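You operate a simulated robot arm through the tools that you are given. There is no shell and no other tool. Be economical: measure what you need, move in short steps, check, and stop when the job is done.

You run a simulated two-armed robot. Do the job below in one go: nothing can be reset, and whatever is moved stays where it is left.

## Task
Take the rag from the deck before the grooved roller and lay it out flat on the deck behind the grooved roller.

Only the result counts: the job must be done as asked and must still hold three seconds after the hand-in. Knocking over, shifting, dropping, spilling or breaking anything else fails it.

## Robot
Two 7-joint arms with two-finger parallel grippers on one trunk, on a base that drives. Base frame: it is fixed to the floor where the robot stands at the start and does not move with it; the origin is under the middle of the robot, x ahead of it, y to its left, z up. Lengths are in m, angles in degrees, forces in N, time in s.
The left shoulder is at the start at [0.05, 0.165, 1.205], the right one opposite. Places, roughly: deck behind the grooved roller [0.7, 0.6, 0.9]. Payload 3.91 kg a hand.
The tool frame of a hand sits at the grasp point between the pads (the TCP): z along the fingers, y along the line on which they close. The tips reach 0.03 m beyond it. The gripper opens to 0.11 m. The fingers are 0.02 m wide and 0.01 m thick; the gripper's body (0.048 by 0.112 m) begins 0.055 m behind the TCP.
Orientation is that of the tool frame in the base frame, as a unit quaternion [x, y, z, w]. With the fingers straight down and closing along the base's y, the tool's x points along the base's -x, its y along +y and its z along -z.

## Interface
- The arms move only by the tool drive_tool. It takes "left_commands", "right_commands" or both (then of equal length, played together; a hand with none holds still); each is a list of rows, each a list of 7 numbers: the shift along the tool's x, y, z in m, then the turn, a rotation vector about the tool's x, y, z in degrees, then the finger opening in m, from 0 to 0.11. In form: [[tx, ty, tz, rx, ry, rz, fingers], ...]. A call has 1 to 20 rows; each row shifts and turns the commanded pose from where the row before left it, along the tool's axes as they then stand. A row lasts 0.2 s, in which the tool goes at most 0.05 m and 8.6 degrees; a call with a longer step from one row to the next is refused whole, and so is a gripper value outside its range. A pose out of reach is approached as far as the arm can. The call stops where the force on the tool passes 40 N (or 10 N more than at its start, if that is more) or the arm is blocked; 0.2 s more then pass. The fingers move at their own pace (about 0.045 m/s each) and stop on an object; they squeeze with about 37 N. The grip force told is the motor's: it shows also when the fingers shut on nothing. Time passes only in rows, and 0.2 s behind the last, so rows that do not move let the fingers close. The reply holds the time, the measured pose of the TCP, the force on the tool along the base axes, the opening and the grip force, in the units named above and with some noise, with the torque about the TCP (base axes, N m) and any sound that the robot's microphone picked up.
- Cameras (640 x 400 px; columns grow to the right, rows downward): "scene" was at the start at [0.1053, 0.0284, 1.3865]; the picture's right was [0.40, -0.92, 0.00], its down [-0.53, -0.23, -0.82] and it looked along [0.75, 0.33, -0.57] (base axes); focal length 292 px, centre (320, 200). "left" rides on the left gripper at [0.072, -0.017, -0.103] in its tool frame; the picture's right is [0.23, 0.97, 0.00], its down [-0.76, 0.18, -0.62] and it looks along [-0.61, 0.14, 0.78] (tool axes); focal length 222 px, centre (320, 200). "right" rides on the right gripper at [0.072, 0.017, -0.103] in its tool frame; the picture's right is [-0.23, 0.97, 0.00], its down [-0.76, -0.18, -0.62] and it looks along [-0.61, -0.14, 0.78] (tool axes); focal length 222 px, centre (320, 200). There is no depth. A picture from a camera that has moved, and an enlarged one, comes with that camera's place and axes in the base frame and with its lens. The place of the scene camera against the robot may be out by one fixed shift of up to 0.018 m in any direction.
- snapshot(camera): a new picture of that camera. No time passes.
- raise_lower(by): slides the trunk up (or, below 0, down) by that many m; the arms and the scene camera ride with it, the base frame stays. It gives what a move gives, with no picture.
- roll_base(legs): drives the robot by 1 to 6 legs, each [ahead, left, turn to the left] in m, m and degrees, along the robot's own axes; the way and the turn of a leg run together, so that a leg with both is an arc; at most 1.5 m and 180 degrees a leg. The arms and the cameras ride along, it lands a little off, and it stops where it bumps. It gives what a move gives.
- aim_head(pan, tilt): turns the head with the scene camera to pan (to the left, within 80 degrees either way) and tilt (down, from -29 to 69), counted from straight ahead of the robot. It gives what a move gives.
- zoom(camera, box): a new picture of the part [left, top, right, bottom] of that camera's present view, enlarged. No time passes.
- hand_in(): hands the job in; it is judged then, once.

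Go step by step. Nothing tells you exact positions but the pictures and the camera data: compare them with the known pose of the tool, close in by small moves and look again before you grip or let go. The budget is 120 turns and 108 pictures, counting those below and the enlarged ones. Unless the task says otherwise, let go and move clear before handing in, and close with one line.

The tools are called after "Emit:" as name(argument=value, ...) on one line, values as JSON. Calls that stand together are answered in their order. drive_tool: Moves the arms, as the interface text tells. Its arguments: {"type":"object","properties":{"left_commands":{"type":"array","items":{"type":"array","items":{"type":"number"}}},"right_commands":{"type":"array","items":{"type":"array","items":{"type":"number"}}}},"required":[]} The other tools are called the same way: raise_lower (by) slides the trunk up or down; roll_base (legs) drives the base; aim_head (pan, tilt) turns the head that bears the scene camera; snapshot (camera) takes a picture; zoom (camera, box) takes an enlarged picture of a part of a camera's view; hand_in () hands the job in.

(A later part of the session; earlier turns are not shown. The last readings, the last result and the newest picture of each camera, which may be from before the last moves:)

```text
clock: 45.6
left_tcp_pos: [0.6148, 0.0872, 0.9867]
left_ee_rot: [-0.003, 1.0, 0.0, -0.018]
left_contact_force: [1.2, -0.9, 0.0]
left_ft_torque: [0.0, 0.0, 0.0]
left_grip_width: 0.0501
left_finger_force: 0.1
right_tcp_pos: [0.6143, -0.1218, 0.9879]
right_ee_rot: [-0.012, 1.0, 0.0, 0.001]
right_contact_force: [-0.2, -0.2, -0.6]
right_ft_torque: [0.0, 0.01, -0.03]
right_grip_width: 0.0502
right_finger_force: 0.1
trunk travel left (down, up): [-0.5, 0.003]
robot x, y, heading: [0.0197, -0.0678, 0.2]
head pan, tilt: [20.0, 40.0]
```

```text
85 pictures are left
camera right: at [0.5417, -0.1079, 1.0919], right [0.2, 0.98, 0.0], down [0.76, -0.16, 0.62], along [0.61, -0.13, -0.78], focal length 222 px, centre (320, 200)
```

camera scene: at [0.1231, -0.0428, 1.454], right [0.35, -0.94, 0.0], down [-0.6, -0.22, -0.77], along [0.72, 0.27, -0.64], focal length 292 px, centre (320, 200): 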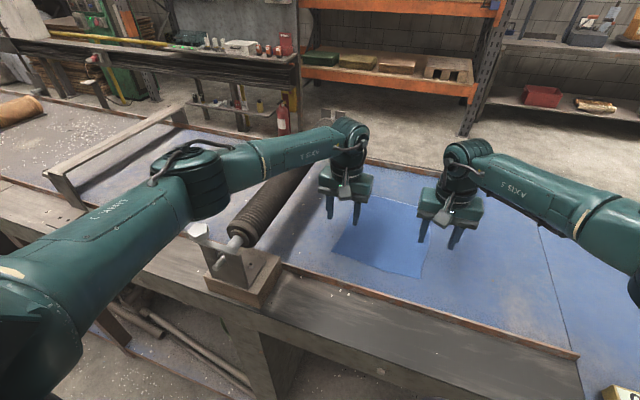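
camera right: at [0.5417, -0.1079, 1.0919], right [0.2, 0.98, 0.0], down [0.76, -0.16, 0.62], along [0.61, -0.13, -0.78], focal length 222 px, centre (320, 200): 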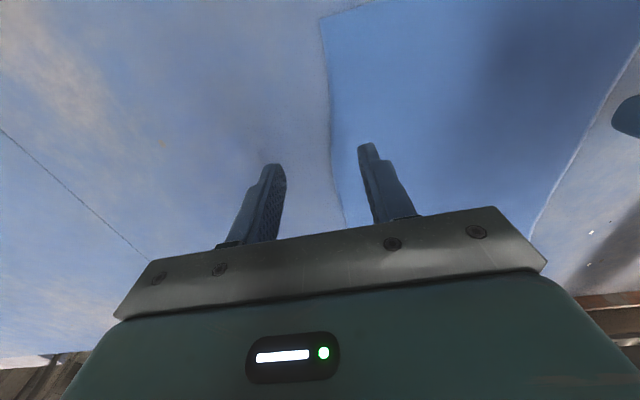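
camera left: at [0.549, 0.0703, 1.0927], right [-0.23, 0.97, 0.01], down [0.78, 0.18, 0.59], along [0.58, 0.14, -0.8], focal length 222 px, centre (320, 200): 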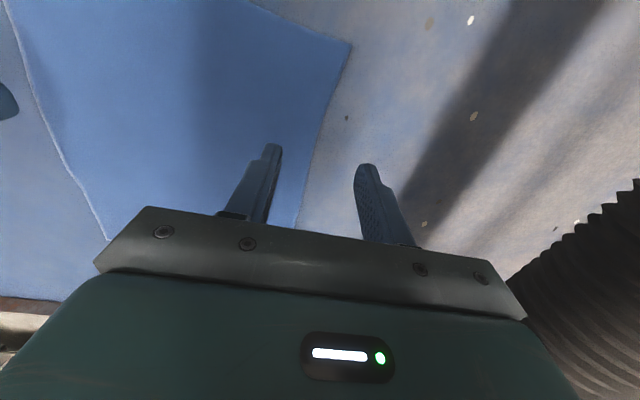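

The hand cameras put the near corners at about (0.56, 0.096) and (0.56, −0.108), a little closer than the scene camera suggested. I'll move both hands to x≈0.582, centre them on the side edges, and lower partway.

Emit:
drive_tool(left_commands=[[0.017, 0.003, 0, 0, 0, 0, 0.04], [0.016, 0.003, 0, 0, 0, 0, 0.04], [0, 0, 0.025, 0, 0, 0, 0.04], [0, 0, 0.025, 0, 0, 0, 0.04]], right_commands=[[0.016, 0.005, 0, 0, 0, 0, 0.04], [0.016, 0.005, 0, 0, 0, 0, 0.04], [0, 0, 0.025, 0, 0, 0, 0.04], [0, 0, 0.025, 0, 0, 0, 0.04]])

Emit:
snapshot(camera="left")

Emit:
snapshot(camera="right")

Emit:
snapshot(camera="scene")

```text
clock: 46.7
left_tcp_pos: [0.5863, 0.092, 0.9525]
left_ee_rot: [-0.003, 1.0, -0.006, -0.007]
left_contact_force: [-1.6, 1.2, 19.5]
left_ft_torque: [-0.45, -0.11, 0.0]
left_grip_width: 0.0398
left_finger_force: 0.0
right_tcp_pos: [0.5874, -0.1123, 0.9508]
right_ee_rot: [-0.009, 1.0, 0.007, 0.014]
right_contact_force: [-2.6, -1.4, 23.3]
right_ft_torque: [0.45, 0.24, 0.06]
right_grip_width: 0.0394
right_finger_force: 0.0
trunk travel left (down, up): [-0.5, 0.003]
robot x, y, heading: [0.0212, -0.0661, 0.3]
head pan, tilt: [20.0, 40.0]
stopped in row 4 (right hand): the force on the tool passed its limit (the readings are from after the stop); the commanded pose is now the measured one
```

```text
84 pictures are left
camera left: at [0.5165, 0.0749, 1.0558], right [-0.23, 0.97, -0.01], down [0.77, 0.19, 0.61], along [0.59, 0.14, -0.79], focal length 222 px, centre (320, 200)
```

left: 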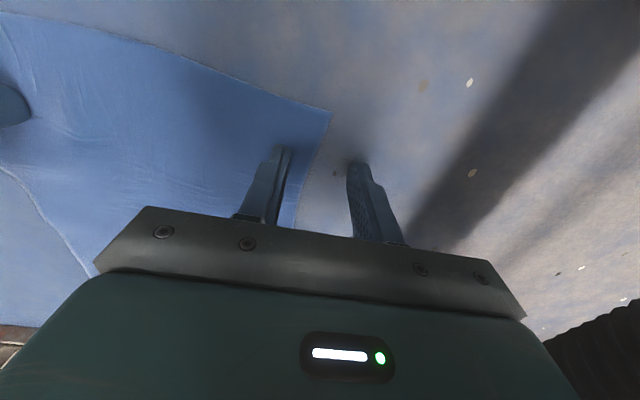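

```text
83 pictures are left
camera right: at [0.5119, -0.0982, 1.054], right [0.21, 0.98, 0.02], down [0.75, -0.17, 0.64], along [0.63, -0.12, -0.77], focal length 222 px, centre (320, 200)
```

right: 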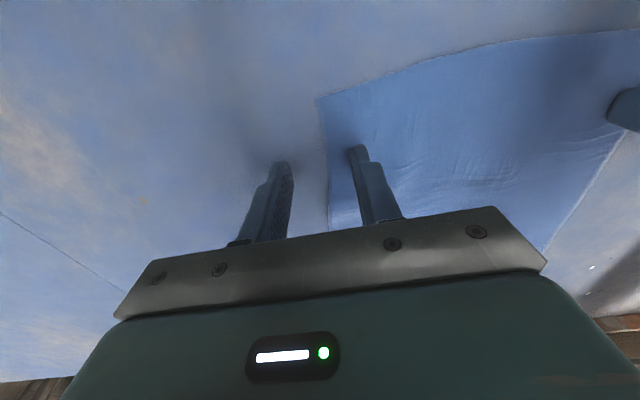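

```text
82 pictures are left
camera scene: at [0.1193, -0.0437, 1.4549], right [0.35, -0.94, 0.0], down [-0.6, -0.22, -0.77], along [0.72, 0.27, -0.64], focal length 292 px, centre (320, 200)
```

scene: 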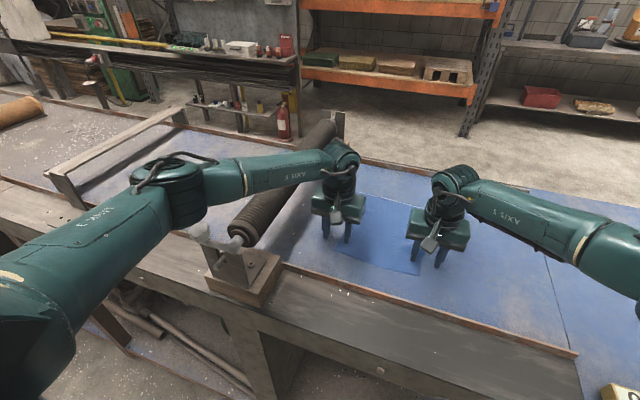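

Both hands met the deck at TCP z≈0.952, so its surface is near z 0.92. The side edges lie between the fingers, so I'll close in place to pinch.

Emit:
drive_tool(left_commands=[[0, 0, 0, 0, 0, 0, 0.02], [0, 0, 0, 0, 0, 0, 0.0], [0, 0, 0, 0, 0, 0, 0.0], [0, 0, 0, 0, 0, 0, 0.0], [0, 0, 0, 0, 0, 0, 0.0]], right_commands=[[0, 0, 0, 0, 0, 0, 0.02], [0, 0, 0, 0, 0, 0, 0.0], [0, 0, 0, 0, 0, 0, 0.0], [0, 0, 0, 0, 0, 0, 0.0], [0, 0, 0, 0, 0, 0, 0.0]])

Emit:
zoom(camera="left", box=[160, 50, 480, 250])

Emit:
zoom(camera="right", box=[160, 50, 480, 250])

```text
clock: 47.9
left_tcp_pos: [0.5841, 0.0925, 0.9521]
left_ee_rot: [-0.004, 1.0, -0.003, -0.006]
left_contact_force: [1.8, -4.7, 27.8]
left_ft_torque: [-0.24, -0.16, 0.04]
left_grip_width: 0.0001
left_finger_force: 36.7
right_tcp_pos: [0.5869, -0.1139, 0.9514]
right_ee_rot: [-0.008, 1.0, 0.006, 0.015]
right_contact_force: [-3.5, 4.3, 34.7]
right_ft_torque: [0.27, 0.35, -0.01]
right_grip_width: 0.0
right_finger_force: 36.8
trunk travel left (down, up): [-0.5, 0.003]
robot x, y, heading: [0.0203, -0.0676, 0.2]
head pan, tilt: [20.0, 40.0]
```

```text
2.00 times, centred on (320, 150) of left
camera zoom: at [0.5144, 0.0757, 1.0557], right [-0.24, 0.97, 0.0], down [0.77, 0.19, 0.61], along [0.6, 0.14, -0.79], focal length 444 px, centre (320, 300)
```

zoom: 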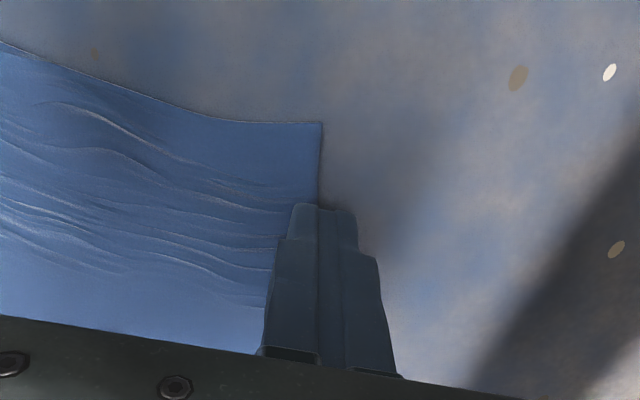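

```text
2.00 times, centred on (320, 150) of right
camera zoom: at [0.51, -0.0993, 1.054], right [0.21, 0.98, 0.02], down [0.75, -0.17, 0.64], along [0.63, -0.12, -0.77], focal length 444 px, centre (320, 300)
```

zoom: 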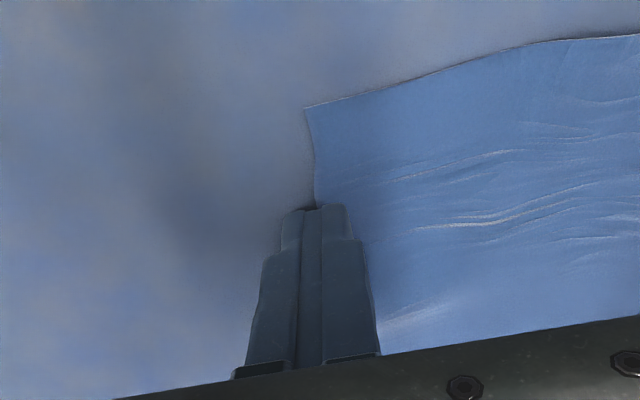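

The fingers shut with the cloth edge right at their seam, so I'll lift a little to see whether the rag is held.

Emit:
drive_tool(left_commands=[[0, 0, -0.01, 0, 0, 0, 0.0], [0, 0, -0.015, 0, 0, 0, 0.0], [0, 0, -0.015, 0, 0, 0, 0.0]], right_commands=[[0, 0, -0.01, 0, 0, 0, 0.0], [0, 0, -0.015, 0, 0, 0, 0.0], [0, 0, -0.015, 0, 0, 0, 0.0]])

Emit:
snapshot(camera="left")

Emit:
snapshot(camera="right")

```text
clock: 48.7
left_tcp_pos: [0.5878, 0.0936, 0.9846]
left_ee_rot: [-0.004, 1.0, -0.002, -0.013]
left_contact_force: [-0.4, 0.2, -0.6]
left_ft_torque: [0.04, 0.01, 0.0]
left_grip_width: 0.0001
left_finger_force: 37.4
right_tcp_pos: [0.5877, -0.1137, 0.9846]
right_ee_rot: [-0.01, 1.0, 0.004, 0.008]
right_contact_force: [-0.2, -0.1, -0.5]
right_ft_torque: [0.0, 0.0, -0.02]
right_grip_width: 0.0
right_finger_force: 36.6
trunk travel left (down, up): [-0.5, 0.003]
robot x, y, heading: [0.0171, -0.0645, 0.3]
head pan, tilt: [20.0, 40.0]
```

```text
79 pictures are left
camera left: at [0.519, 0.0763, 1.0899], right [-0.24, 0.97, 0.0], down [0.78, 0.19, 0.6], along [0.58, 0.14, -0.8], focal length 222 px, centre (320, 200)
```

left: 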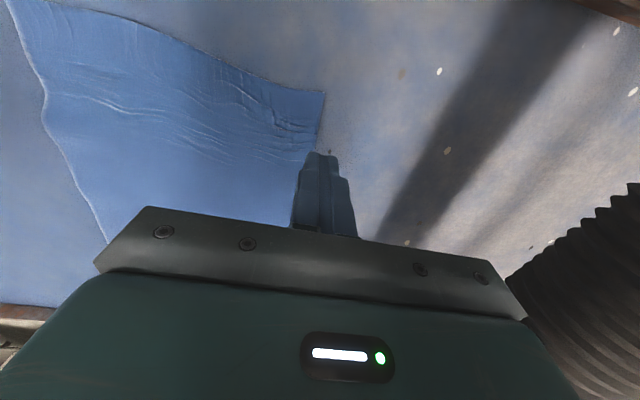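

```text
78 pictures are left
camera right: at [0.5129, -0.0991, 1.0871], right [0.21, 0.98, 0.01], down [0.75, -0.17, 0.64], along [0.62, -0.12, -0.77], focal length 222 px, centre (320, 200)
```

right: 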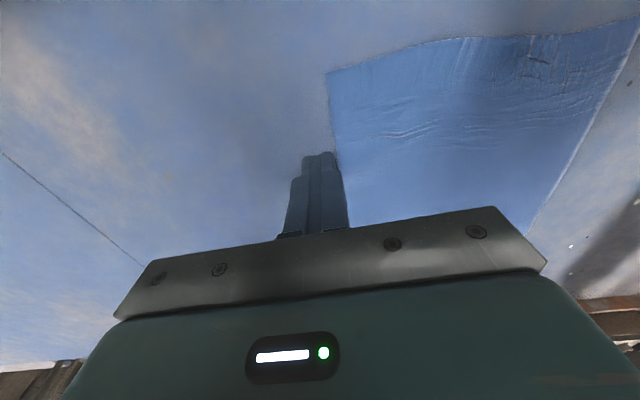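

The rag wasn't held: the inner fingers slid over the cloth. I'll move both hands inboard so each pair of fingers presses on cloth, then pinch up a ridge.

Emit:
drive_tool(left_commands=[[0, -0.017, 0, 0, 0, 0, 0.02], [0, -0.016, 0, 0, 0, 0, 0.04], [0, 0, 0, 0, 0, 0, 0.04], [0, 0, 0.015, 0, 0, 0, 0.04], [0, 0, 0.015, 0, 0, 0, 0.04], [0, 0, 0.006, 0, 0, 0, 0.04]], right_commands=[[0, 0.015, 0, 0, 0, 0, 0.02], [0, 0.015, 0, 0, 0, 0, 0.04], [0, 0, 0, 0, 0, 0, 0.04], [0, 0, 0.015, 0, 0, 0, 0.04], [0, 0, 0.015, 0, 0, 0, 0.04], [0, 0, 0.006, 0, 0, 0, 0.04]])

Emit:
snapshot(camera="left")

Emit:
snapshot(camera="right")

```text
clock: 50.1
left_tcp_pos: [0.5863, 0.0597, 0.9522]
left_ee_rot: [-0.003, 1.0, -0.003, -0.01]
left_contact_force: [1.5, -0.1, 13.0]
left_ft_torque: [0.3, -0.1, -0.01]
left_grip_width: 0.04
left_finger_force: 0.1
right_tcp_pos: [0.5867, -0.0838, 0.9521]
right_ee_rot: [-0.009, 1.0, 0.005, 0.011]
right_contact_force: [-0.2, -0.1, 5.8]
right_ft_torque: [0.15, 0.01, -0.04]
right_grip_width: 0.04
right_finger_force: 0.1
trunk travel left (down, up): [-0.5, 0.003]
robot x, y, heading: [0.0184, -0.0698, 0.3]
head pan, tilt: [20.0, 40.0]
```

```text
77 pictures are left
camera left: at [0.5173, 0.043, 1.0565], right [-0.23, 0.97, 0.0], down [0.77, 0.19, 0.61], along [0.59, 0.14, -0.79], focal length 222 px, centre (320, 200)
```

left: 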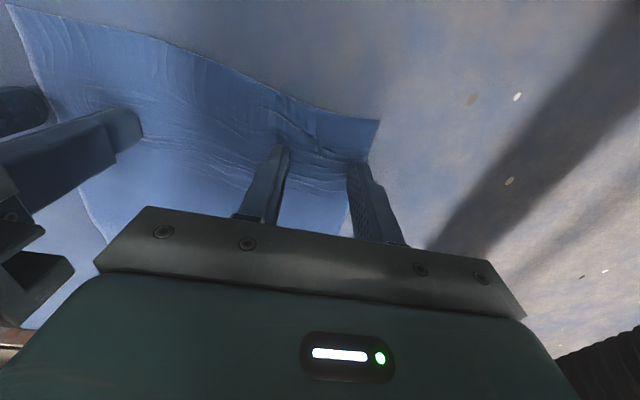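

```text
76 pictures are left
camera right: at [0.511, -0.0686, 1.0544], right [0.21, 0.98, 0.02], down [0.75, -0.17, 0.64], along [0.63, -0.12, -0.77], focal length 222 px, centre (320, 200)
```

right: 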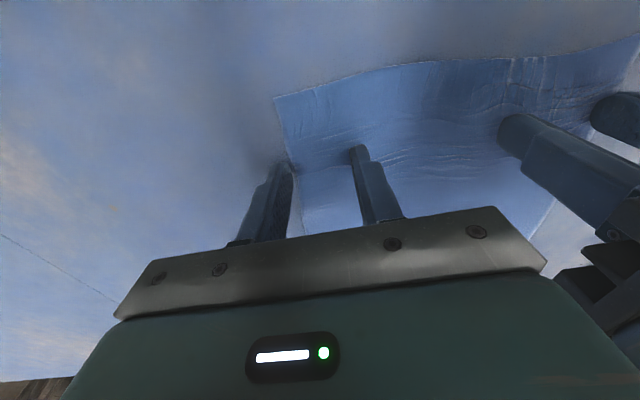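

Both finger pairs now sit on cloth. I'll press lightly and close.

Emit:
drive_tool(left_commands=[[0, 0, 0.002, 0, 0, 0, 0.03], [0, 0, 0, 0, 0, 0, 0.015], [0, 0, 0, 0, 0, 0, 0.0], [0, 0, 0, 0, 0, 0, 0.0], [0, 0, 0, 0, 0, 0, 0.0], [0, 0, 0, 0, 0, 0, 0.0]], right_commands=[[0, 0, 0.003, 0, 0, 0, 0.03], [0, 0, 0, 0, 0, 0, 0.015], [0, 0, 0, 0, 0, 0, 0.0], [0, 0, 0, 0, 0, 0, 0.0], [0, 0, 0, 0, 0, 0, 0.0], [0, 0, 0, 0, 0, 0, 0.0]])

Emit:
snapshot(camera="left")

Emit:
snapshot(camera="right")

```text
clock: 51.5
left_tcp_pos: [0.5845, 0.0597, 0.9514]
left_ee_rot: [-0.004, 1.0, -0.004, -0.007]
left_contact_force: [3.7, 4.3, 25.5]
left_ft_torque: [0.16, -0.24, 0.02]
left_grip_width: 0.0
left_finger_force: 36.7
right_tcp_pos: [0.5844, -0.083, 0.9517]
right_ee_rot: [-0.009, 1.0, 0.006, 0.013]
right_contact_force: [-0.6, 4.4, 28.8]
right_ft_torque: [0.39, 0.25, -0.04]
right_grip_width: 0.0027
right_finger_force: 36.4
trunk travel left (down, up): [-0.5, 0.003]
robot x, y, heading: [0.0149, -0.0666, 0.4]
head pan, tilt: [20.0, 40.0]
```

```text
75 pictures are left
camera left: at [0.5152, 0.0433, 1.0561], right [-0.23, 0.97, 0.0], down [0.77, 0.19, 0.61], along [0.59, 0.14, -0.79], focal length 222 px, centre (320, 200)
```

left: 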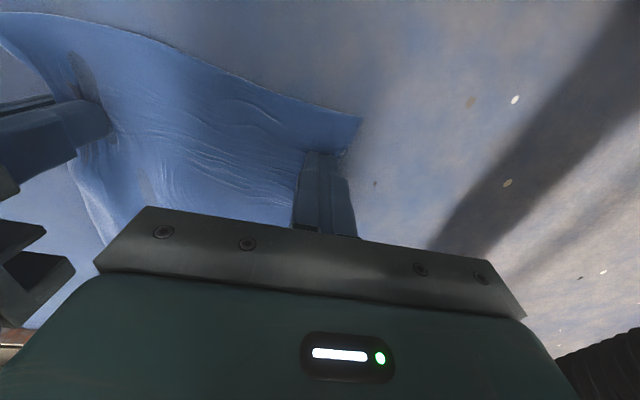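

```text
74 pictures are left
camera right: at [0.5088, -0.0679, 1.054], right [0.21, 0.98, 0.02], down [0.75, -0.17, 0.64], along [0.63, -0.12, -0.77], focal length 222 px, centre (320, 200)
```

right: 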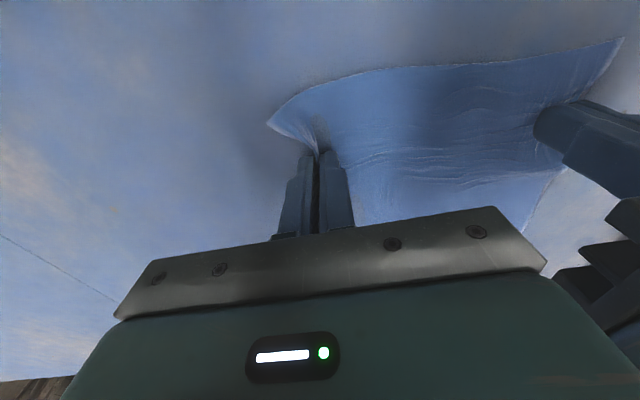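

The right hand has a fold (2.7 mm between the pads), but the left slipped off. I'll keep the right shut and redo the left a bit further inboard, pressing a little harder.

Emit:
drive_tool(left_commands=[[0, 0, -0.008, 0, 0, 0, 0.0], [0, 0, -0.007, 0, 0, 0, 0.035], [0, 0, 0, 0, 0, 0, 0.035], [0, -0.014, 0, 0, 0, 0, 0.035], [0, 0, 0.01, 0, 0, 0, 0.035], [0, 0, 0.008, 0, 0, 0, 0.035]])

Emit:
snapshot(camera="left")

```text
clock: 52.9
left_tcp_pos: [0.5855, 0.0459, 0.9514]
left_ee_rot: [-0.004, 1.0, -0.005, -0.006]
left_contact_force: [-6.7, 0.8, 31.5]
left_ft_torque: [0.79, 0.04, 0.2]
left_grip_width: 0.036
left_finger_force: 0.7
right_tcp_pos: [0.5836, -0.0815, 0.9515]
right_ee_rot: [-0.009, 1.0, 0.005, 0.016]
right_contact_force: [0.8, 6.2, 24.2]
right_ft_torque: [0.33, 0.11, 0.0]
right_grip_width: 0.0026
right_finger_force: 37.2
trunk travel left (down, up): [-0.5, 0.003]
robot x, y, heading: [0.0157, -0.0658, 0.2]
head pan, tilt: [20.0, 40.0]
```

```text
73 pictures are left
camera left: at [0.515, 0.0289, 1.0561], right [-0.24, 0.97, 0.0], down [0.77, 0.19, 0.61], along [0.59, 0.14, -0.79], focal length 222 px, centre (320, 200)
```

left: 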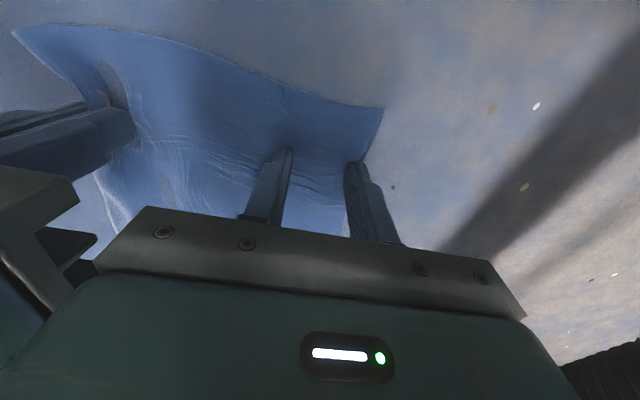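

Emit:
drive_tool(left_commands=[[0, 0, 0.001, 0, 0, 0, 0.03], [0, 0, 0, 0, 0, 0, 0.02], [0, 0, 0, 0, 0, 0, 0.01], [0, 0, 0, 0, 0, 0, 0.0], [0, 0, 0, 0, 0, 0, 0.0], [0, 0, 0, 0, 0, 0, 0.0]])

Emit:
snapshot(camera="left")

```text
clock: 53.4
left_tcp_pos: [0.5898, 0.0468, 0.9511]
left_ee_rot: [-0.006, 1.0, -0.003, -0.003]
left_contact_force: [0.8, 1.2, 15.6]
left_ft_torque: [0.1, -0.05, 0.01]
left_grip_width: 0.0022
left_finger_force: 6.2
right_tcp_pos: [0.5879, -0.0813, 0.9512]
right_ee_rot: [-0.01, 1.0, 0.006, 0.015]
right_contact_force: [-1.8, -0.2, 15.8]
right_ft_torque: [0.08, 0.18, 0.01]
right_grip_width: 0.0023
right_finger_force: 36.6
trunk travel left (down, up): [-0.5, 0.003]
robot x, y, heading: [0.0186, -0.0685, 0.2]
head pan, tilt: [20.0, 40.0]
stopped in row 2 (left hand): the force on the tool passed its limit (the readings are from after the stop); the commanded pose is now the measured one
```

```text
72 pictures are left
camera left: at [0.52, 0.0305, 1.0555], right [-0.24, 0.97, 0.0], down [0.76, 0.19, 0.62], along [0.6, 0.14, -0.79], focal length 222 px, centre (320, 200)
```

left: 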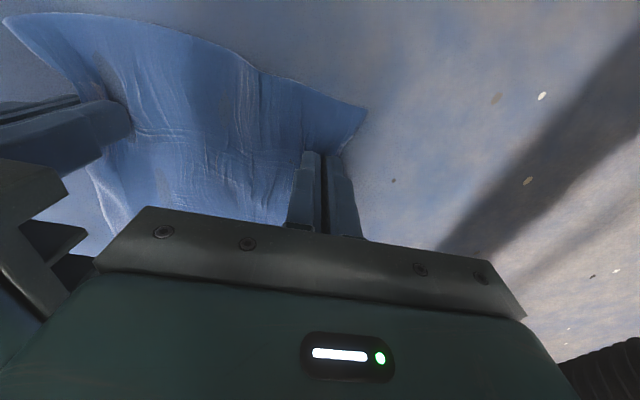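

Both hands now hold a fold. I'll squeeze fully, lift a little and check.

Emit:
drive_tool(left_commands=[[0, 0, 0, 0, 0, 0, 0.0], [0, 0, 0, 0, 0, 0, 0.0], [0, 0, -0.015, 0, 0, 0, 0.0], [0, 0.005, -0.02, 0, 0, 0, 0.0], [0, 0.005, -0.02, 0, 0, 0, 0.0]], right_commands=[[0, 0, 0, 0, 0, 0, 0.0], [0, 0, 0, 0, 0, 0, 0.0], [0, 0, -0.015, 0, 0, 0, 0.0], [0, -0.005, -0.02, 0, 0, 0, 0.0], [0, -0.005, -0.02, 0, 0, 0, 0.0]])

Emit:
snapshot(camera="left")

Emit:
snapshot(camera="right")

Emit:
snapshot(camera="scene")

```text
clock: 54.6
left_tcp_pos: [0.5907, 0.058, 1.0032]
left_ee_rot: [-0.006, 1.0, -0.002, -0.008]
left_contact_force: [0.3, -0.2, 0.1]
left_ft_torque: [-0.01, -0.02, -0.01]
left_grip_width: 0.0
left_finger_force: 37.3
right_tcp_pos: [0.5881, -0.0929, 1.0021]
right_ee_rot: [-0.009, 1.0, 0.004, 0.012]
right_contact_force: [0.3, 0.2, 0.0]
right_ft_torque: [0.04, 0.0, 0.01]
right_grip_width: 0.0024
right_finger_force: 37.3
trunk travel left (down, up): [-0.5, 0.003]
robot x, y, heading: [0.023, -0.0649, 0.4]
head pan, tilt: [20.0, 40.0]
```

```text
71 pictures are left
camera left: at [0.5219, 0.0408, 1.1072], right [-0.24, 0.97, 0.0], down [0.77, 0.19, 0.61], along [0.59, 0.14, -0.79], focal length 222 px, centre (320, 200)
```

left: 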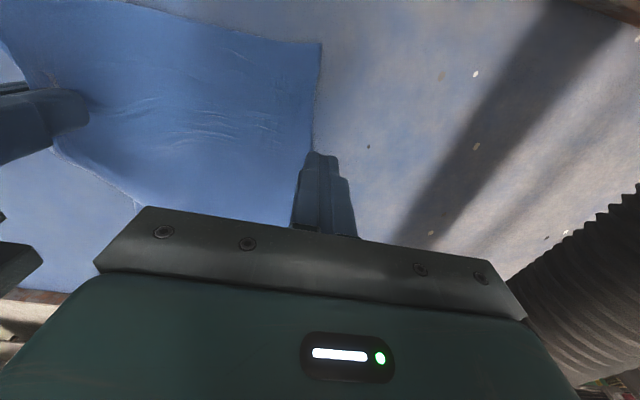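

```text
70 pictures are left
camera right: at [0.5123, -0.0789, 1.105], right [0.21, 0.98, 0.01], down [0.75, -0.17, 0.64], along [0.63, -0.12, -0.77], focal length 222 px, centre (320, 200)
```

right: 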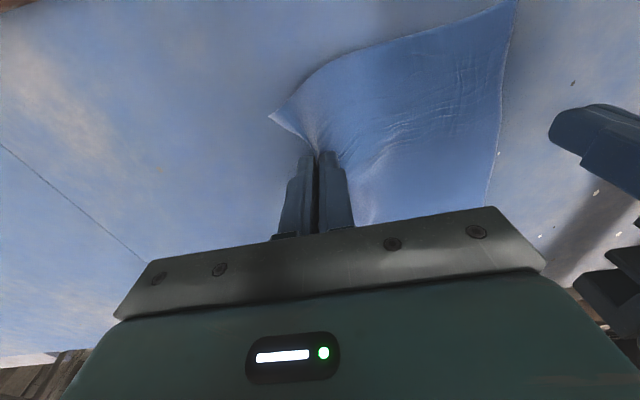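

```text
69 pictures are left
camera scene: at [0.123, -0.0433, 1.4539], right [0.35, -0.94, 0.0], down [-0.6, -0.22, -0.77], along [0.72, 0.27, -0.64], focal length 292 px, centre (320, 200)
```

scene: 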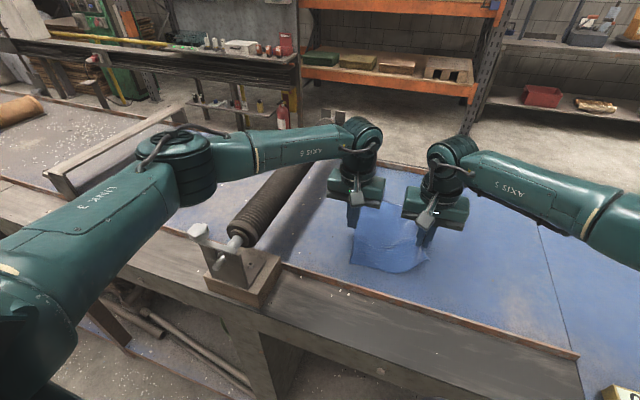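

The right hand holds its fold but the left slipped out when it squeezed. I'll lower the right again and turn the left hand 45° so it pinches along the corner's diagonal, which also gives the hands more room.

Emit:
drive_tool(left_commands=[[0, 0, 0, 0, 0, -7.5, 0.02], [0, 0, 0, 0, 0, -7.5, 0.045], [0, 0, 0, 0, 0, -7.5, 0.045], [0, 0, 0, 0, 0, -7.5, 0.045], [0, 0, 0, 0, 0, -7.5, 0.045], [0, 0, 0, 0, 0, -7.5, 0.045]], right_commands=[[0, 0, 0.015, 0, 0, 0, 0.0], [0, 0, 0.015, 0, 0, 0, 0.0], [0, 0, 0.015, 0, 0, 0, 0.0], [0, 0, 0, 0, 0, 0, 0.0], [0, 0, 0, 0, 0, 0, 0.0], [0, 0, 0, 0, 0, 0, 0.0]])

Emit:
snapshot(camera="left")

```text
clock: 56.0
left_tcp_pos: [0.5904, 0.0587, 1.0024]
left_ee_rot: [-0.389, 0.921, 0.0, -0.008]
left_contact_force: [0.2, 0.2, -0.2]
left_ft_torque: [-0.01, -0.02, 0.0]
left_grip_width: 0.0449
left_finger_force: 0.3
right_tcp_pos: [0.5879, -0.0932, 0.9573]
right_ee_rot: [-0.008, 1.0, 0.005, 0.011]
right_contact_force: [-0.5, 0.8, -0.4]
right_ft_torque: [-0.02, 0.02, 0.01]
right_grip_width: 0.0025
right_finger_force: 37.1
trunk travel left (down, up): [-0.5, 0.003]
robot x, y, heading: [0.0214, -0.0699, 0.2]
head pan, tilt: [20.0, 40.0]
```

```text
68 pictures are left
camera left: at [0.5554, -0.0048, 1.1065], right [-0.86, 0.52, 0.01], down [0.41, 0.67, 0.61], along [0.31, 0.53, -0.79], focal length 222 px, centre (320, 200)
```

left: 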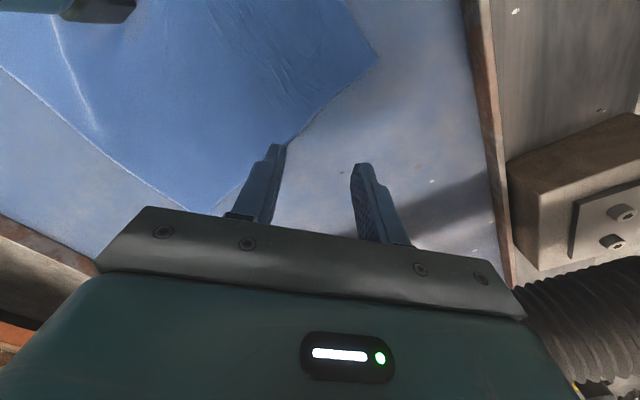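

With this fold width the hands would collide, and the pinch sits too far from the near edge anyway. I'll release, lift both hands and look at how the rag lies before re-gripping right at the corners.

Emit:
drive_tool(left_commands=[[0, 0, -0.02, 0, 0, 7.5, 0.03], [0, 0, -0.02, 0, 0, 7.5, 0.03], [0, 0, 0, 0, 0, 7.5, 0.03], [0, 0, 0, 0, 0, 7.5, 0.03], [0, 0, 0, 0, 0, 7.5, 0.03], [0.0, 0.04, 0, 0, 0, 7.5, 0.03], [0.04, 0.01, 0, 0, 0, 0, 0.03]], right_commands=[[0, 0, 0, 0, 0, 0, 0.02], [0, 0, 0, 0, 0, 0, 0.045], [0, 0, 0, 0, 0, 0, 0.05], [0, 0, -0.01, 0, 0, 0, 0.05], [0, 0, -0.03, 0, 0, 0, 0.05], [0, -0.04, -0.04, 0, 0, 0, 0.05], [0.04, 0, 0, 0, 0, 0, 0.05]])

Emit:
snapshot(camera="left")

Emit:
snapshot(camera="right")

Emit:
snapshot(camera="scene")

```text
refused: row 6 steps farther than a row can; nothing moved
```

```text
67 pictures are left
camera left: at [0.5554, -0.0048, 1.1065], right [-0.86, 0.52, 0.01], down [0.41, 0.67, 0.61], along [0.31, 0.53, -0.79], focal length 222 px, centre (320, 200)
```

left: 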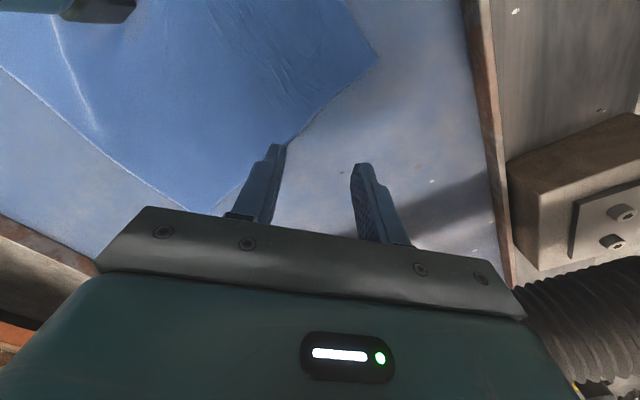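

```text
66 pictures are left
camera right: at [0.513, -0.0787, 1.0605], right [0.21, 0.98, 0.01], down [0.75, -0.17, 0.64], along [0.63, -0.12, -0.77], focal length 222 px, centre (320, 200)
```

right: 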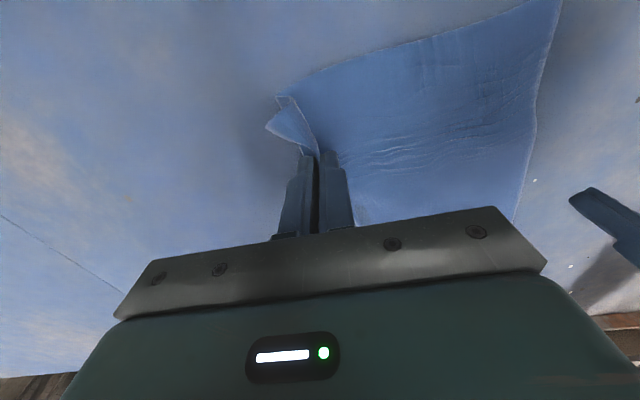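

```text
65 pictures are left
camera scene: at [0.1233, -0.0432, 1.454], right [0.35, -0.94, 0.0], down [-0.6, -0.22, -0.77], along [0.72, 0.27, -0.64], focal length 292 px, centre (320, 200)
```

scene: 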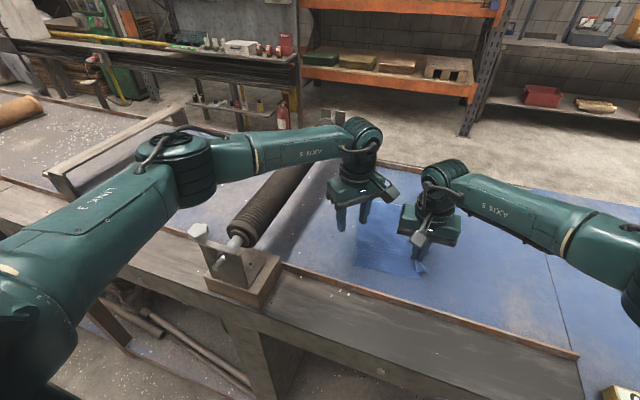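

That call was refused because one step was too long, so nothing moved. I'll redo the release and lift with shorter steps.

Emit:
drive_tool(left_commands=[[0, 0, -0.02, 0, 0, 7.5, 0.03], [0, 0, -0.02, 0, 0, 7.5, 0.03], [0, 0, 0, 0, 0, 7.5, 0.03], [0, 0, 0, 0, 0, 7.5, 0.03], [0, 0, 0, 0, 0, 7.5, 0.03], [0.0, 0, 0, 0, 0, 7.5, 0.03], [0.03, 0.02, 0, 0, 0, 0, 0.03]], right_commands=[[0, 0, 0, 0, 0, 0, 0.02], [0, 0, 0, 0, 0, 0, 0.045], [0, 0, 0, 0, 0, 0, 0.05], [0, 0, -0.01, 0, 0, 0, 0.05], [0, 0, -0.03, 0, 0, 0, 0.05], [0, -0.02, -0.04, 0, 0, 0, 0.05], [0.03, -0.02, 0, 0, 0, 0, 0.05]])

Emit:
snapshot(camera="left")

Emit:
snapshot(camera="right")

```text
clock: 57.6
left_tcp_pos: [0.5603, 0.0769, 1.0443]
left_ee_rot: [-0.005, 1.0, -0.002, -0.007]
left_contact_force: [-1.1, -0.2, 0.1]
left_ft_torque: [-0.02, -0.03, -0.02]
left_grip_width: 0.0301
left_finger_force: 0.1
right_tcp_pos: [0.558, -0.1333, 1.0362]
right_ee_rot: [-0.01, 1.0, 0.005, 0.012]
right_contact_force: [-0.2, -0.2, 0.5]
right_ft_torque: [-0.01, -0.01, 0.01]
right_grip_width: 0.0501
right_finger_force: 0.0
trunk travel left (down, up): [-0.5, 0.003]
robot x, y, heading: [0.0167, -0.0668, 0.4]
head pan, tilt: [20.0, 40.0]
```

```text
64 pictures are left
camera left: at [0.4901, 0.061, 1.1482], right [-0.24, 0.97, 0.0], down [0.77, 0.19, 0.61], along [0.59, 0.14, -0.79], focal length 222 px, centre (320, 200)
```

left: 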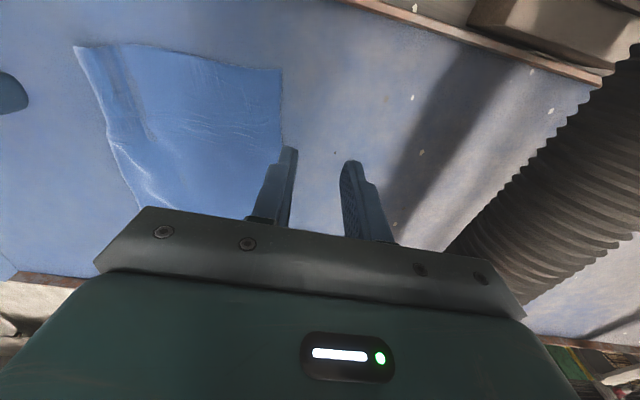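

```text
63 pictures are left
camera right: at [0.4819, -0.1195, 1.14], right [0.21, 0.98, 0.01], down [0.75, -0.17, 0.64], along [0.63, -0.12, -0.77], focal length 222 px, centre (320, 200)
```

right: 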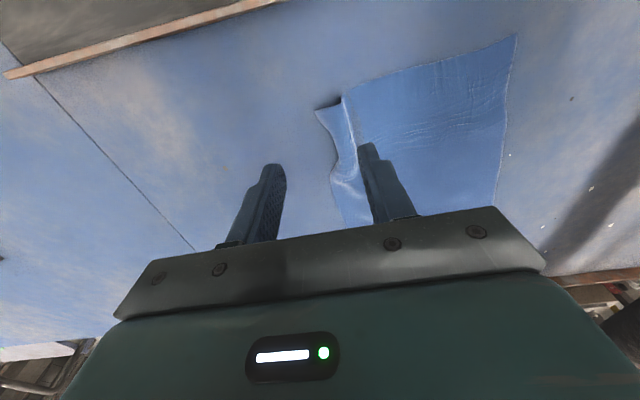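

Releasing left a standing ridge on the rag near y≈−0.11, and the near edge runs from (0.526, 0.034) to (0.55, −0.134). I'll tilt the right hand outward about 16° to make room for the left, and hover it over that ridge close to the near edge.

Emit:
drive_tool(right_commands=[[-0.004, 0.015, 0.015, 0, 0, 0, 0.04], [0, 0, 0.015, -8, 0, 0, 0.04], [0, 0, 0, -8, 0, 0, 0.04]])

Emit:
snapshot(camera="right")

Emit:
zoom(camera="left", box=[0, 0, 320, 200])

```text
clock: 58.4
left_tcp_pos: [0.561, 0.0774, 1.0435]
left_ee_rot: [-0.006, 1.0, -0.003, -0.008]
left_contact_force: [-0.5, -1.2, -0.5]
left_ft_torque: [-0.01, 0.0, -0.01]
left_grip_width: 0.0302
left_finger_force: 0.1
right_tcp_pos: [0.5608, -0.1173, 1.0077]
right_ee_rot: [-0.011, 0.989, 0.144, 0.011]
right_contact_force: [-0.5, 1.1, 0.6]
right_ft_torque: [0.0, -0.03, 0.02]
right_grip_width: 0.04
right_finger_force: 0.1
trunk travel left (down, up): [-0.5, 0.003]
robot x, y, heading: [0.0159, -0.0684, 0.3]
head pan, tilt: [20.0, 40.0]
```

```text
62 pictures are left
camera right: at [0.4868, -0.1322, 1.1103], right [0.2, 0.94, 0.28], down [0.75, -0.34, 0.56], along [0.62, 0.1, -0.77], focal length 222 px, centre (320, 200)
```

right: 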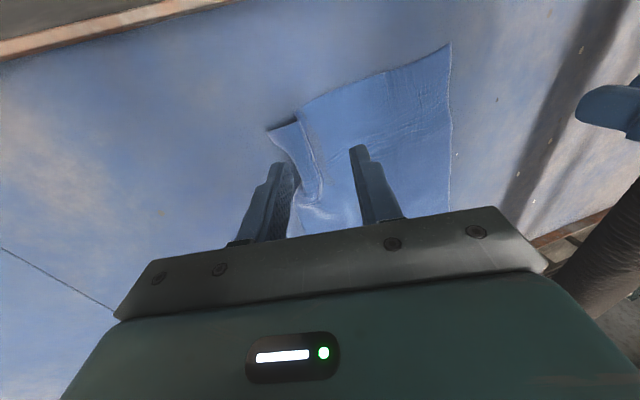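

```text
2.00 times, centred on (160, 100) of left
camera zoom: at [0.4912, 0.0602, 1.1477], right [-0.24, 0.97, 0.0], down [0.77, 0.19, 0.61], along [0.59, 0.14, -0.79], focal length 444 px, centre (640, 400)
```

zoom: 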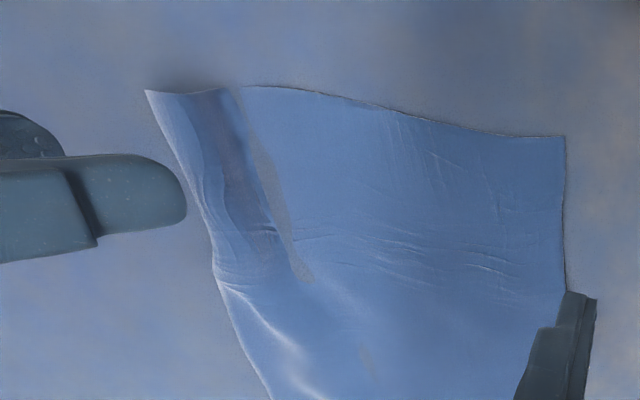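

There is a flat pleat at y≈−0.105. I'll lower the right hand over it, 1 cm further inboard, until it touches.

Emit:
drive_tool(right_commands=[[0, 0.0096, 0.0028, 0, 0, 0, 0.04], [0, -0.0055, 0.019, 0, 0, 0, 0.04], [0, -0.0055, 0.019, 0, 0, 0, 0.04], [0, -0.0028, 0.0096, 0, 0, 0, 0.04]])

Emit:
snapshot(camera="right")

```text
clock: 59.4
left_tcp_pos: [0.561, 0.077, 1.0429]
left_ee_rot: [-0.005, 1.0, -0.003, -0.008]
left_contact_force: [0.3, -0.3, 0.6]
left_ft_torque: [-0.01, 0.01, 0.04]
left_grip_width: 0.0299
left_finger_force: 0.0
right_tcp_pos: [0.5622, -0.1075, 0.9589]
right_ee_rot: [-0.01, 0.989, 0.144, 0.012]
right_contact_force: [-0.5, 0.4, 5.2]
right_ft_torque: [-0.09, 0.05, 0.0]
right_grip_width: 0.0396
right_finger_force: 0.0
trunk travel left (down, up): [-0.5, 0.003]
robot x, y, heading: [0.0164, -0.065, 0.2]
head pan, tilt: [20.0, 40.0]
```

```text
60 pictures are left
camera right: at [0.487, -0.1222, 1.0622], right [0.2, 0.94, 0.28], down [0.75, -0.34, 0.57], along [0.63, 0.1, -0.77], focal length 222 px, centre (320, 200)
```

right: 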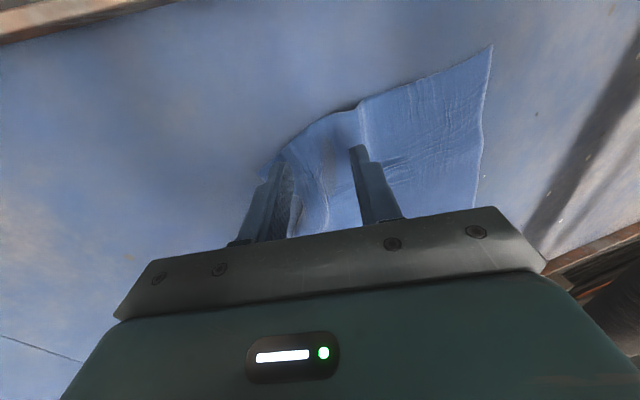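

The outer finger rests on the cloth. I'll close while lowering slightly so the tips stay on the deck.

Emit:
drive_tool(right_commands=[[0, -0.0005, 0.0015, 0, 0, 0, 0.03], [0, -0.0005, 0.002, 0, 0, 0, 0.02], [0, -0.0004, 0.0015, 0, 0, 0, 0.01], [0, 0, 0, 0, 0, 0, 0.0], [0, 0, 0, 0, 0, 0, 0.0], [0, 0, 0, 0, 0, 0, 0.0]])

Emit:
snapshot(camera="right")

Emit:
snapshot(camera="left")

```text
clock: 60.8
left_tcp_pos: [0.5614, 0.0784, 1.0438]
left_ee_rot: [-0.005, 1.0, -0.003, -0.007]
left_contact_force: [-0.5, 0.4, -0.2]
left_ft_torque: [0.01, 0.01, -0.05]
left_grip_width: 0.0298
left_finger_force: 0.1
right_tcp_pos: [0.561, -0.1091, 0.9534]
right_ee_rot: [-0.011, 0.989, 0.145, 0.012]
right_contact_force: [0.5, -2.7, 13.0]
right_ft_torque: [-0.1, 0.01, 0.02]
right_grip_width: 0.0016
right_finger_force: 36.8
trunk travel left (down, up): [-0.5, 0.003]
robot x, y, heading: [0.0191, -0.0679, 0.3]
head pan, tilt: [20.0, 40.0]
```

```text
59 pictures are left
camera right: at [0.4864, -0.1233, 1.0567], right [0.2, 0.94, 0.28], down [0.75, -0.33, 0.57], along [0.63, 0.1, -0.77], focal length 222 px, centre (320, 200)
```

right: 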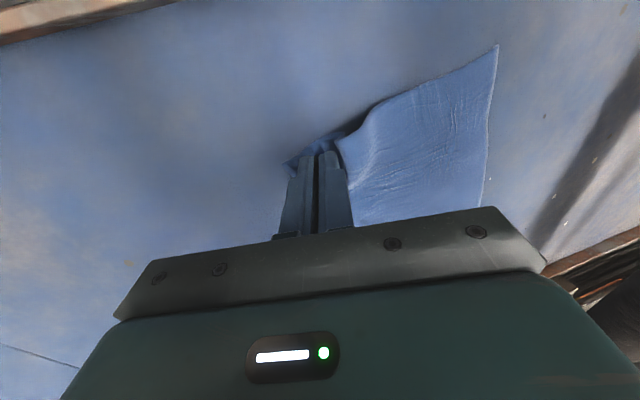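

```text
58 pictures are left
camera left: at [0.4904, 0.0602, 1.1482], right [-0.24, 0.97, 0.0], down [0.77, 0.19, 0.61], along [0.59, 0.14, -0.79], focal length 222 px, centre (320, 200)
```

left: 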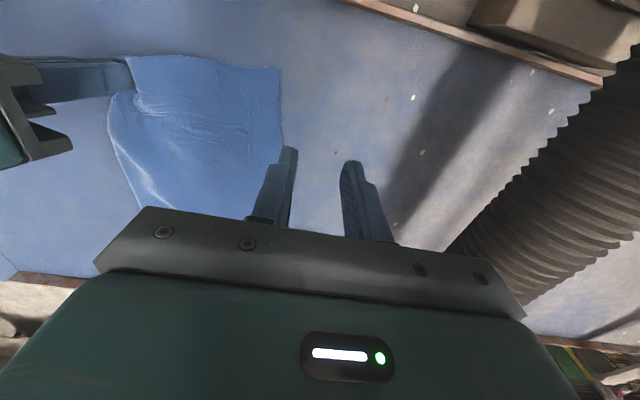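

The right hand now holds the fold right at the near edge. Next I'll bring the left hand over its corner, at about (0.54, 0.004), hovering low.

Emit:
drive_tool(left_commands=[[0.007, -0.025, 0.01, 0, 0, 0, 0.04], [0.007, -0.025, 0.02, 0, 0, 0, 0.04], [0.007, -0.024, 0.02, 0, 0, 0, 0.04], [0, 0, 0.025, 0, 0, 0, 0.04]])

Emit:
snapshot(camera="left")

```text
clock: 61.8
left_tcp_pos: [0.5392, 0.0046, 0.9701]
left_ee_rot: [-0.006, 1.0, -0.001, -0.007]
left_contact_force: [-0.3, 0.0, 0.4]
left_ft_torque: [0.0, 0.0, 0.0]
left_grip_width: 0.0401
left_finger_force: 0.1
right_tcp_pos: [0.561, -0.1075, 0.9528]
right_ee_rot: [-0.011, 0.989, 0.144, 0.011]
right_contact_force: [1.2, -0.3, 13.4]
right_ft_torque: [-0.07, 0.02, 0.01]
right_grip_width: 0.0015
right_finger_force: 36.8
trunk travel left (down, up): [-0.5, 0.003]
robot x, y, heading: [0.0199, -0.0655, 0.4]
head pan, tilt: [20.0, 40.0]
```

```text
57 pictures are left
camera left: at [0.4693, -0.0126, 1.0738], right [-0.24, 0.97, 0.0], down [0.77, 0.19, 0.61], along [0.59, 0.15, -0.79], focal length 222 px, centre (320, 200)
```

left: 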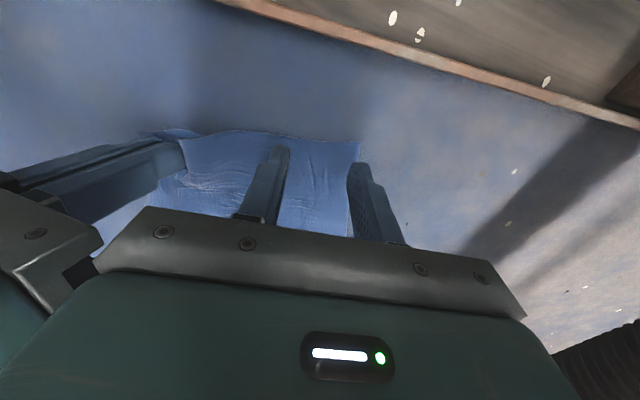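

The corner is at (0.523, 0.032) and both fingers are over cloth. I'll lower, press and close, shifting slightly inboard while closing.

Emit:
drive_tool(left_commands=[[0, -0.003, 0.012, 0, 0, 0, 0.04], [0, 0, 0.006, 0, 0, 0, 0.04], [0, -0.002, 0.001, 0, 0, 0, 0.03], [0, -0.002, 0, 0, 0, 0, 0.02], [0, -0.002, 0, 0, 0, 0, 0.01], [0, 0, 0, 0, 0, 0, 0.0], [0, 0, 0, 0, 0, 0, 0.0], [0, 0, 0, 0, 0, 0, 0.0]])

Emit:
snapshot(camera="left")

Emit:
snapshot(camera="right")

```text
clock: 63.6
left_tcp_pos: [0.5393, -0.0049, 0.9518]
left_ee_rot: [-0.005, 1.0, -0.003, -0.005]
left_contact_force: [1.9, 1.5, 18.2]
left_ft_torque: [0.04, -0.19, -0.01]
left_grip_width: 0.0022
left_finger_force: 37.7
right_tcp_pos: [0.56, -0.1083, 0.9528]
right_ee_rot: [-0.011, 0.99, 0.143, 0.011]
right_contact_force: [2.3, 0.2, 9.1]
right_ft_torque: [-0.05, 0.0, 0.01]
right_grip_width: 0.0015
right_finger_force: 37.1
trunk travel left (down, up): [-0.5, 0.003]
robot x, y, heading: [0.0157, -0.0681, 0.4]
head pan, tilt: [20.0, 40.0]
```

```text
56 pictures are left
camera left: at [0.4692, -0.0227, 1.0558], right [-0.24, 0.97, 0.0], down [0.77, 0.19, 0.61], along [0.6, 0.14, -0.79], focal length 222 px, centre (320, 200)
```

left: 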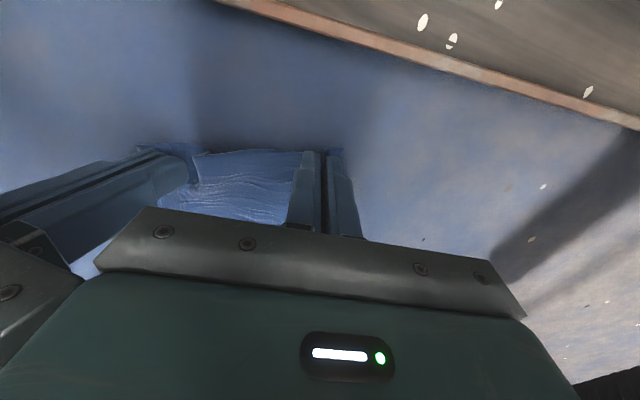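

```text
55 pictures are left
camera right: at [0.4854, -0.1232, 1.0567], right [0.2, 0.94, 0.28], down [0.75, -0.33, 0.57], along [0.63, 0.1, -0.77], focal length 222 px, centre (320, 200)
```

right: 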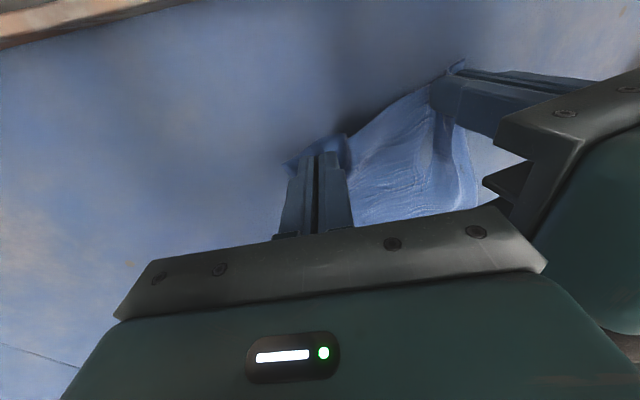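

Both hands hold at full squeeze. I'll lift them together and check.

Emit:
drive_tool(left_commands=[[0, 0, -0.01, 0, 0, 0, 0.0], [0, 0, -0.02, 0, 0, 0, 0.0], [0, 0, -0.02, 0, 0, 0, 0.0], [0, 0, -0.02, 0, 0, 0, 0.0]], right_commands=[[0, 0.0028, -0.0096, 0, 0, 0, 0.0], [0, 0.0055, -0.0192, 0, 0, 0, 0.0], [0, 0.0055, -0.0192, 0, 0, 0, 0.0], [0, 0.0055, -0.0192, 0, 0, 0, 0.0]])

Emit:
snapshot(camera="left")

Emit:
snapshot(camera="right")

Emit:
snapshot(camera="scene")

```text
clock: 64.6
left_tcp_pos: [0.5414, -0.0041, 1.0195]
left_ee_rot: [-0.005, 1.0, -0.003, -0.009]
left_contact_force: [0.0, -0.5, 0.6]
left_ft_torque: [-0.04, -0.02, -0.03]
left_grip_width: 0.0024
left_finger_force: 36.5
right_tcp_pos: [0.5587, -0.1082, 1.0205]
right_ee_rot: [-0.01, 0.99, 0.143, 0.01]
right_contact_force: [-0.1, 0.3, 0.4]
right_ft_torque: [-0.01, 0.0, 0.0]
right_grip_width: 0.002
right_finger_force: 37.0
trunk travel left (down, up): [-0.5, 0.003]
robot x, y, heading: [0.0229, -0.0666, 0.4]
head pan, tilt: [20.0, 40.0]
```

```text
54 pictures are left
camera left: at [0.4718, -0.0216, 1.1244], right [-0.24, 0.97, 0.0], down [0.77, 0.19, 0.61], along [0.59, 0.14, -0.79], focal length 222 px, centre (320, 200)
```

left: 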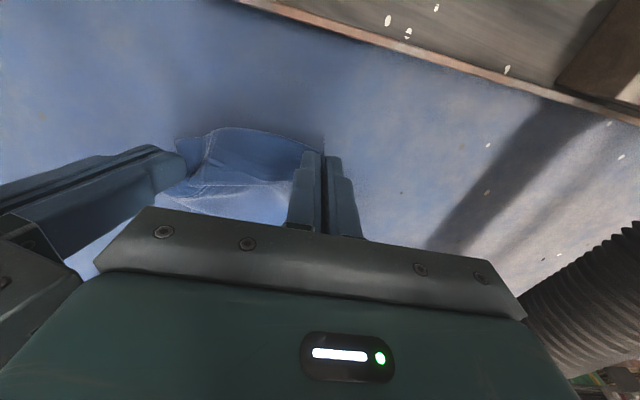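

```text
53 pictures are left
camera right: at [0.4849, -0.1229, 1.1251], right [0.2, 0.94, 0.28], down [0.75, -0.33, 0.56], along [0.62, 0.1, -0.78], focal length 222 px, centre (320, 200)
```

right: 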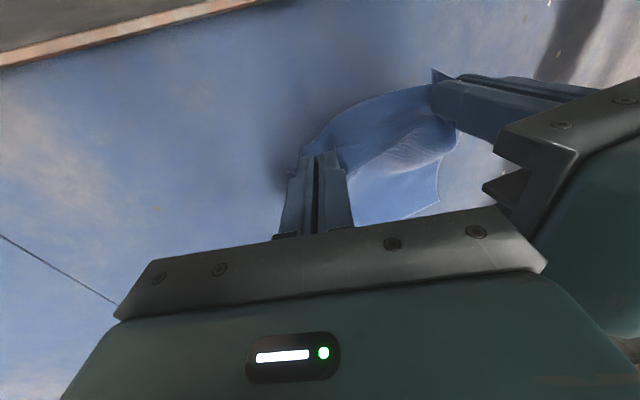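

```text
52 pictures are left
camera scene: at [0.1228, -0.0431, 1.454], right [0.35, -0.94, 0.0], down [-0.6, -0.22, -0.77], along [0.72, 0.27, -0.64], focal length 292 px, centre (320, 200)
```

scene: 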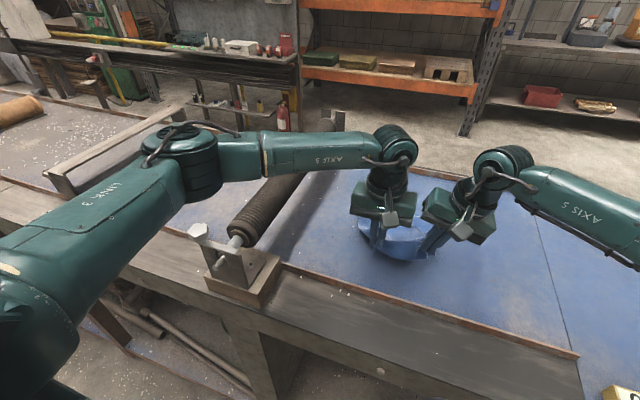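

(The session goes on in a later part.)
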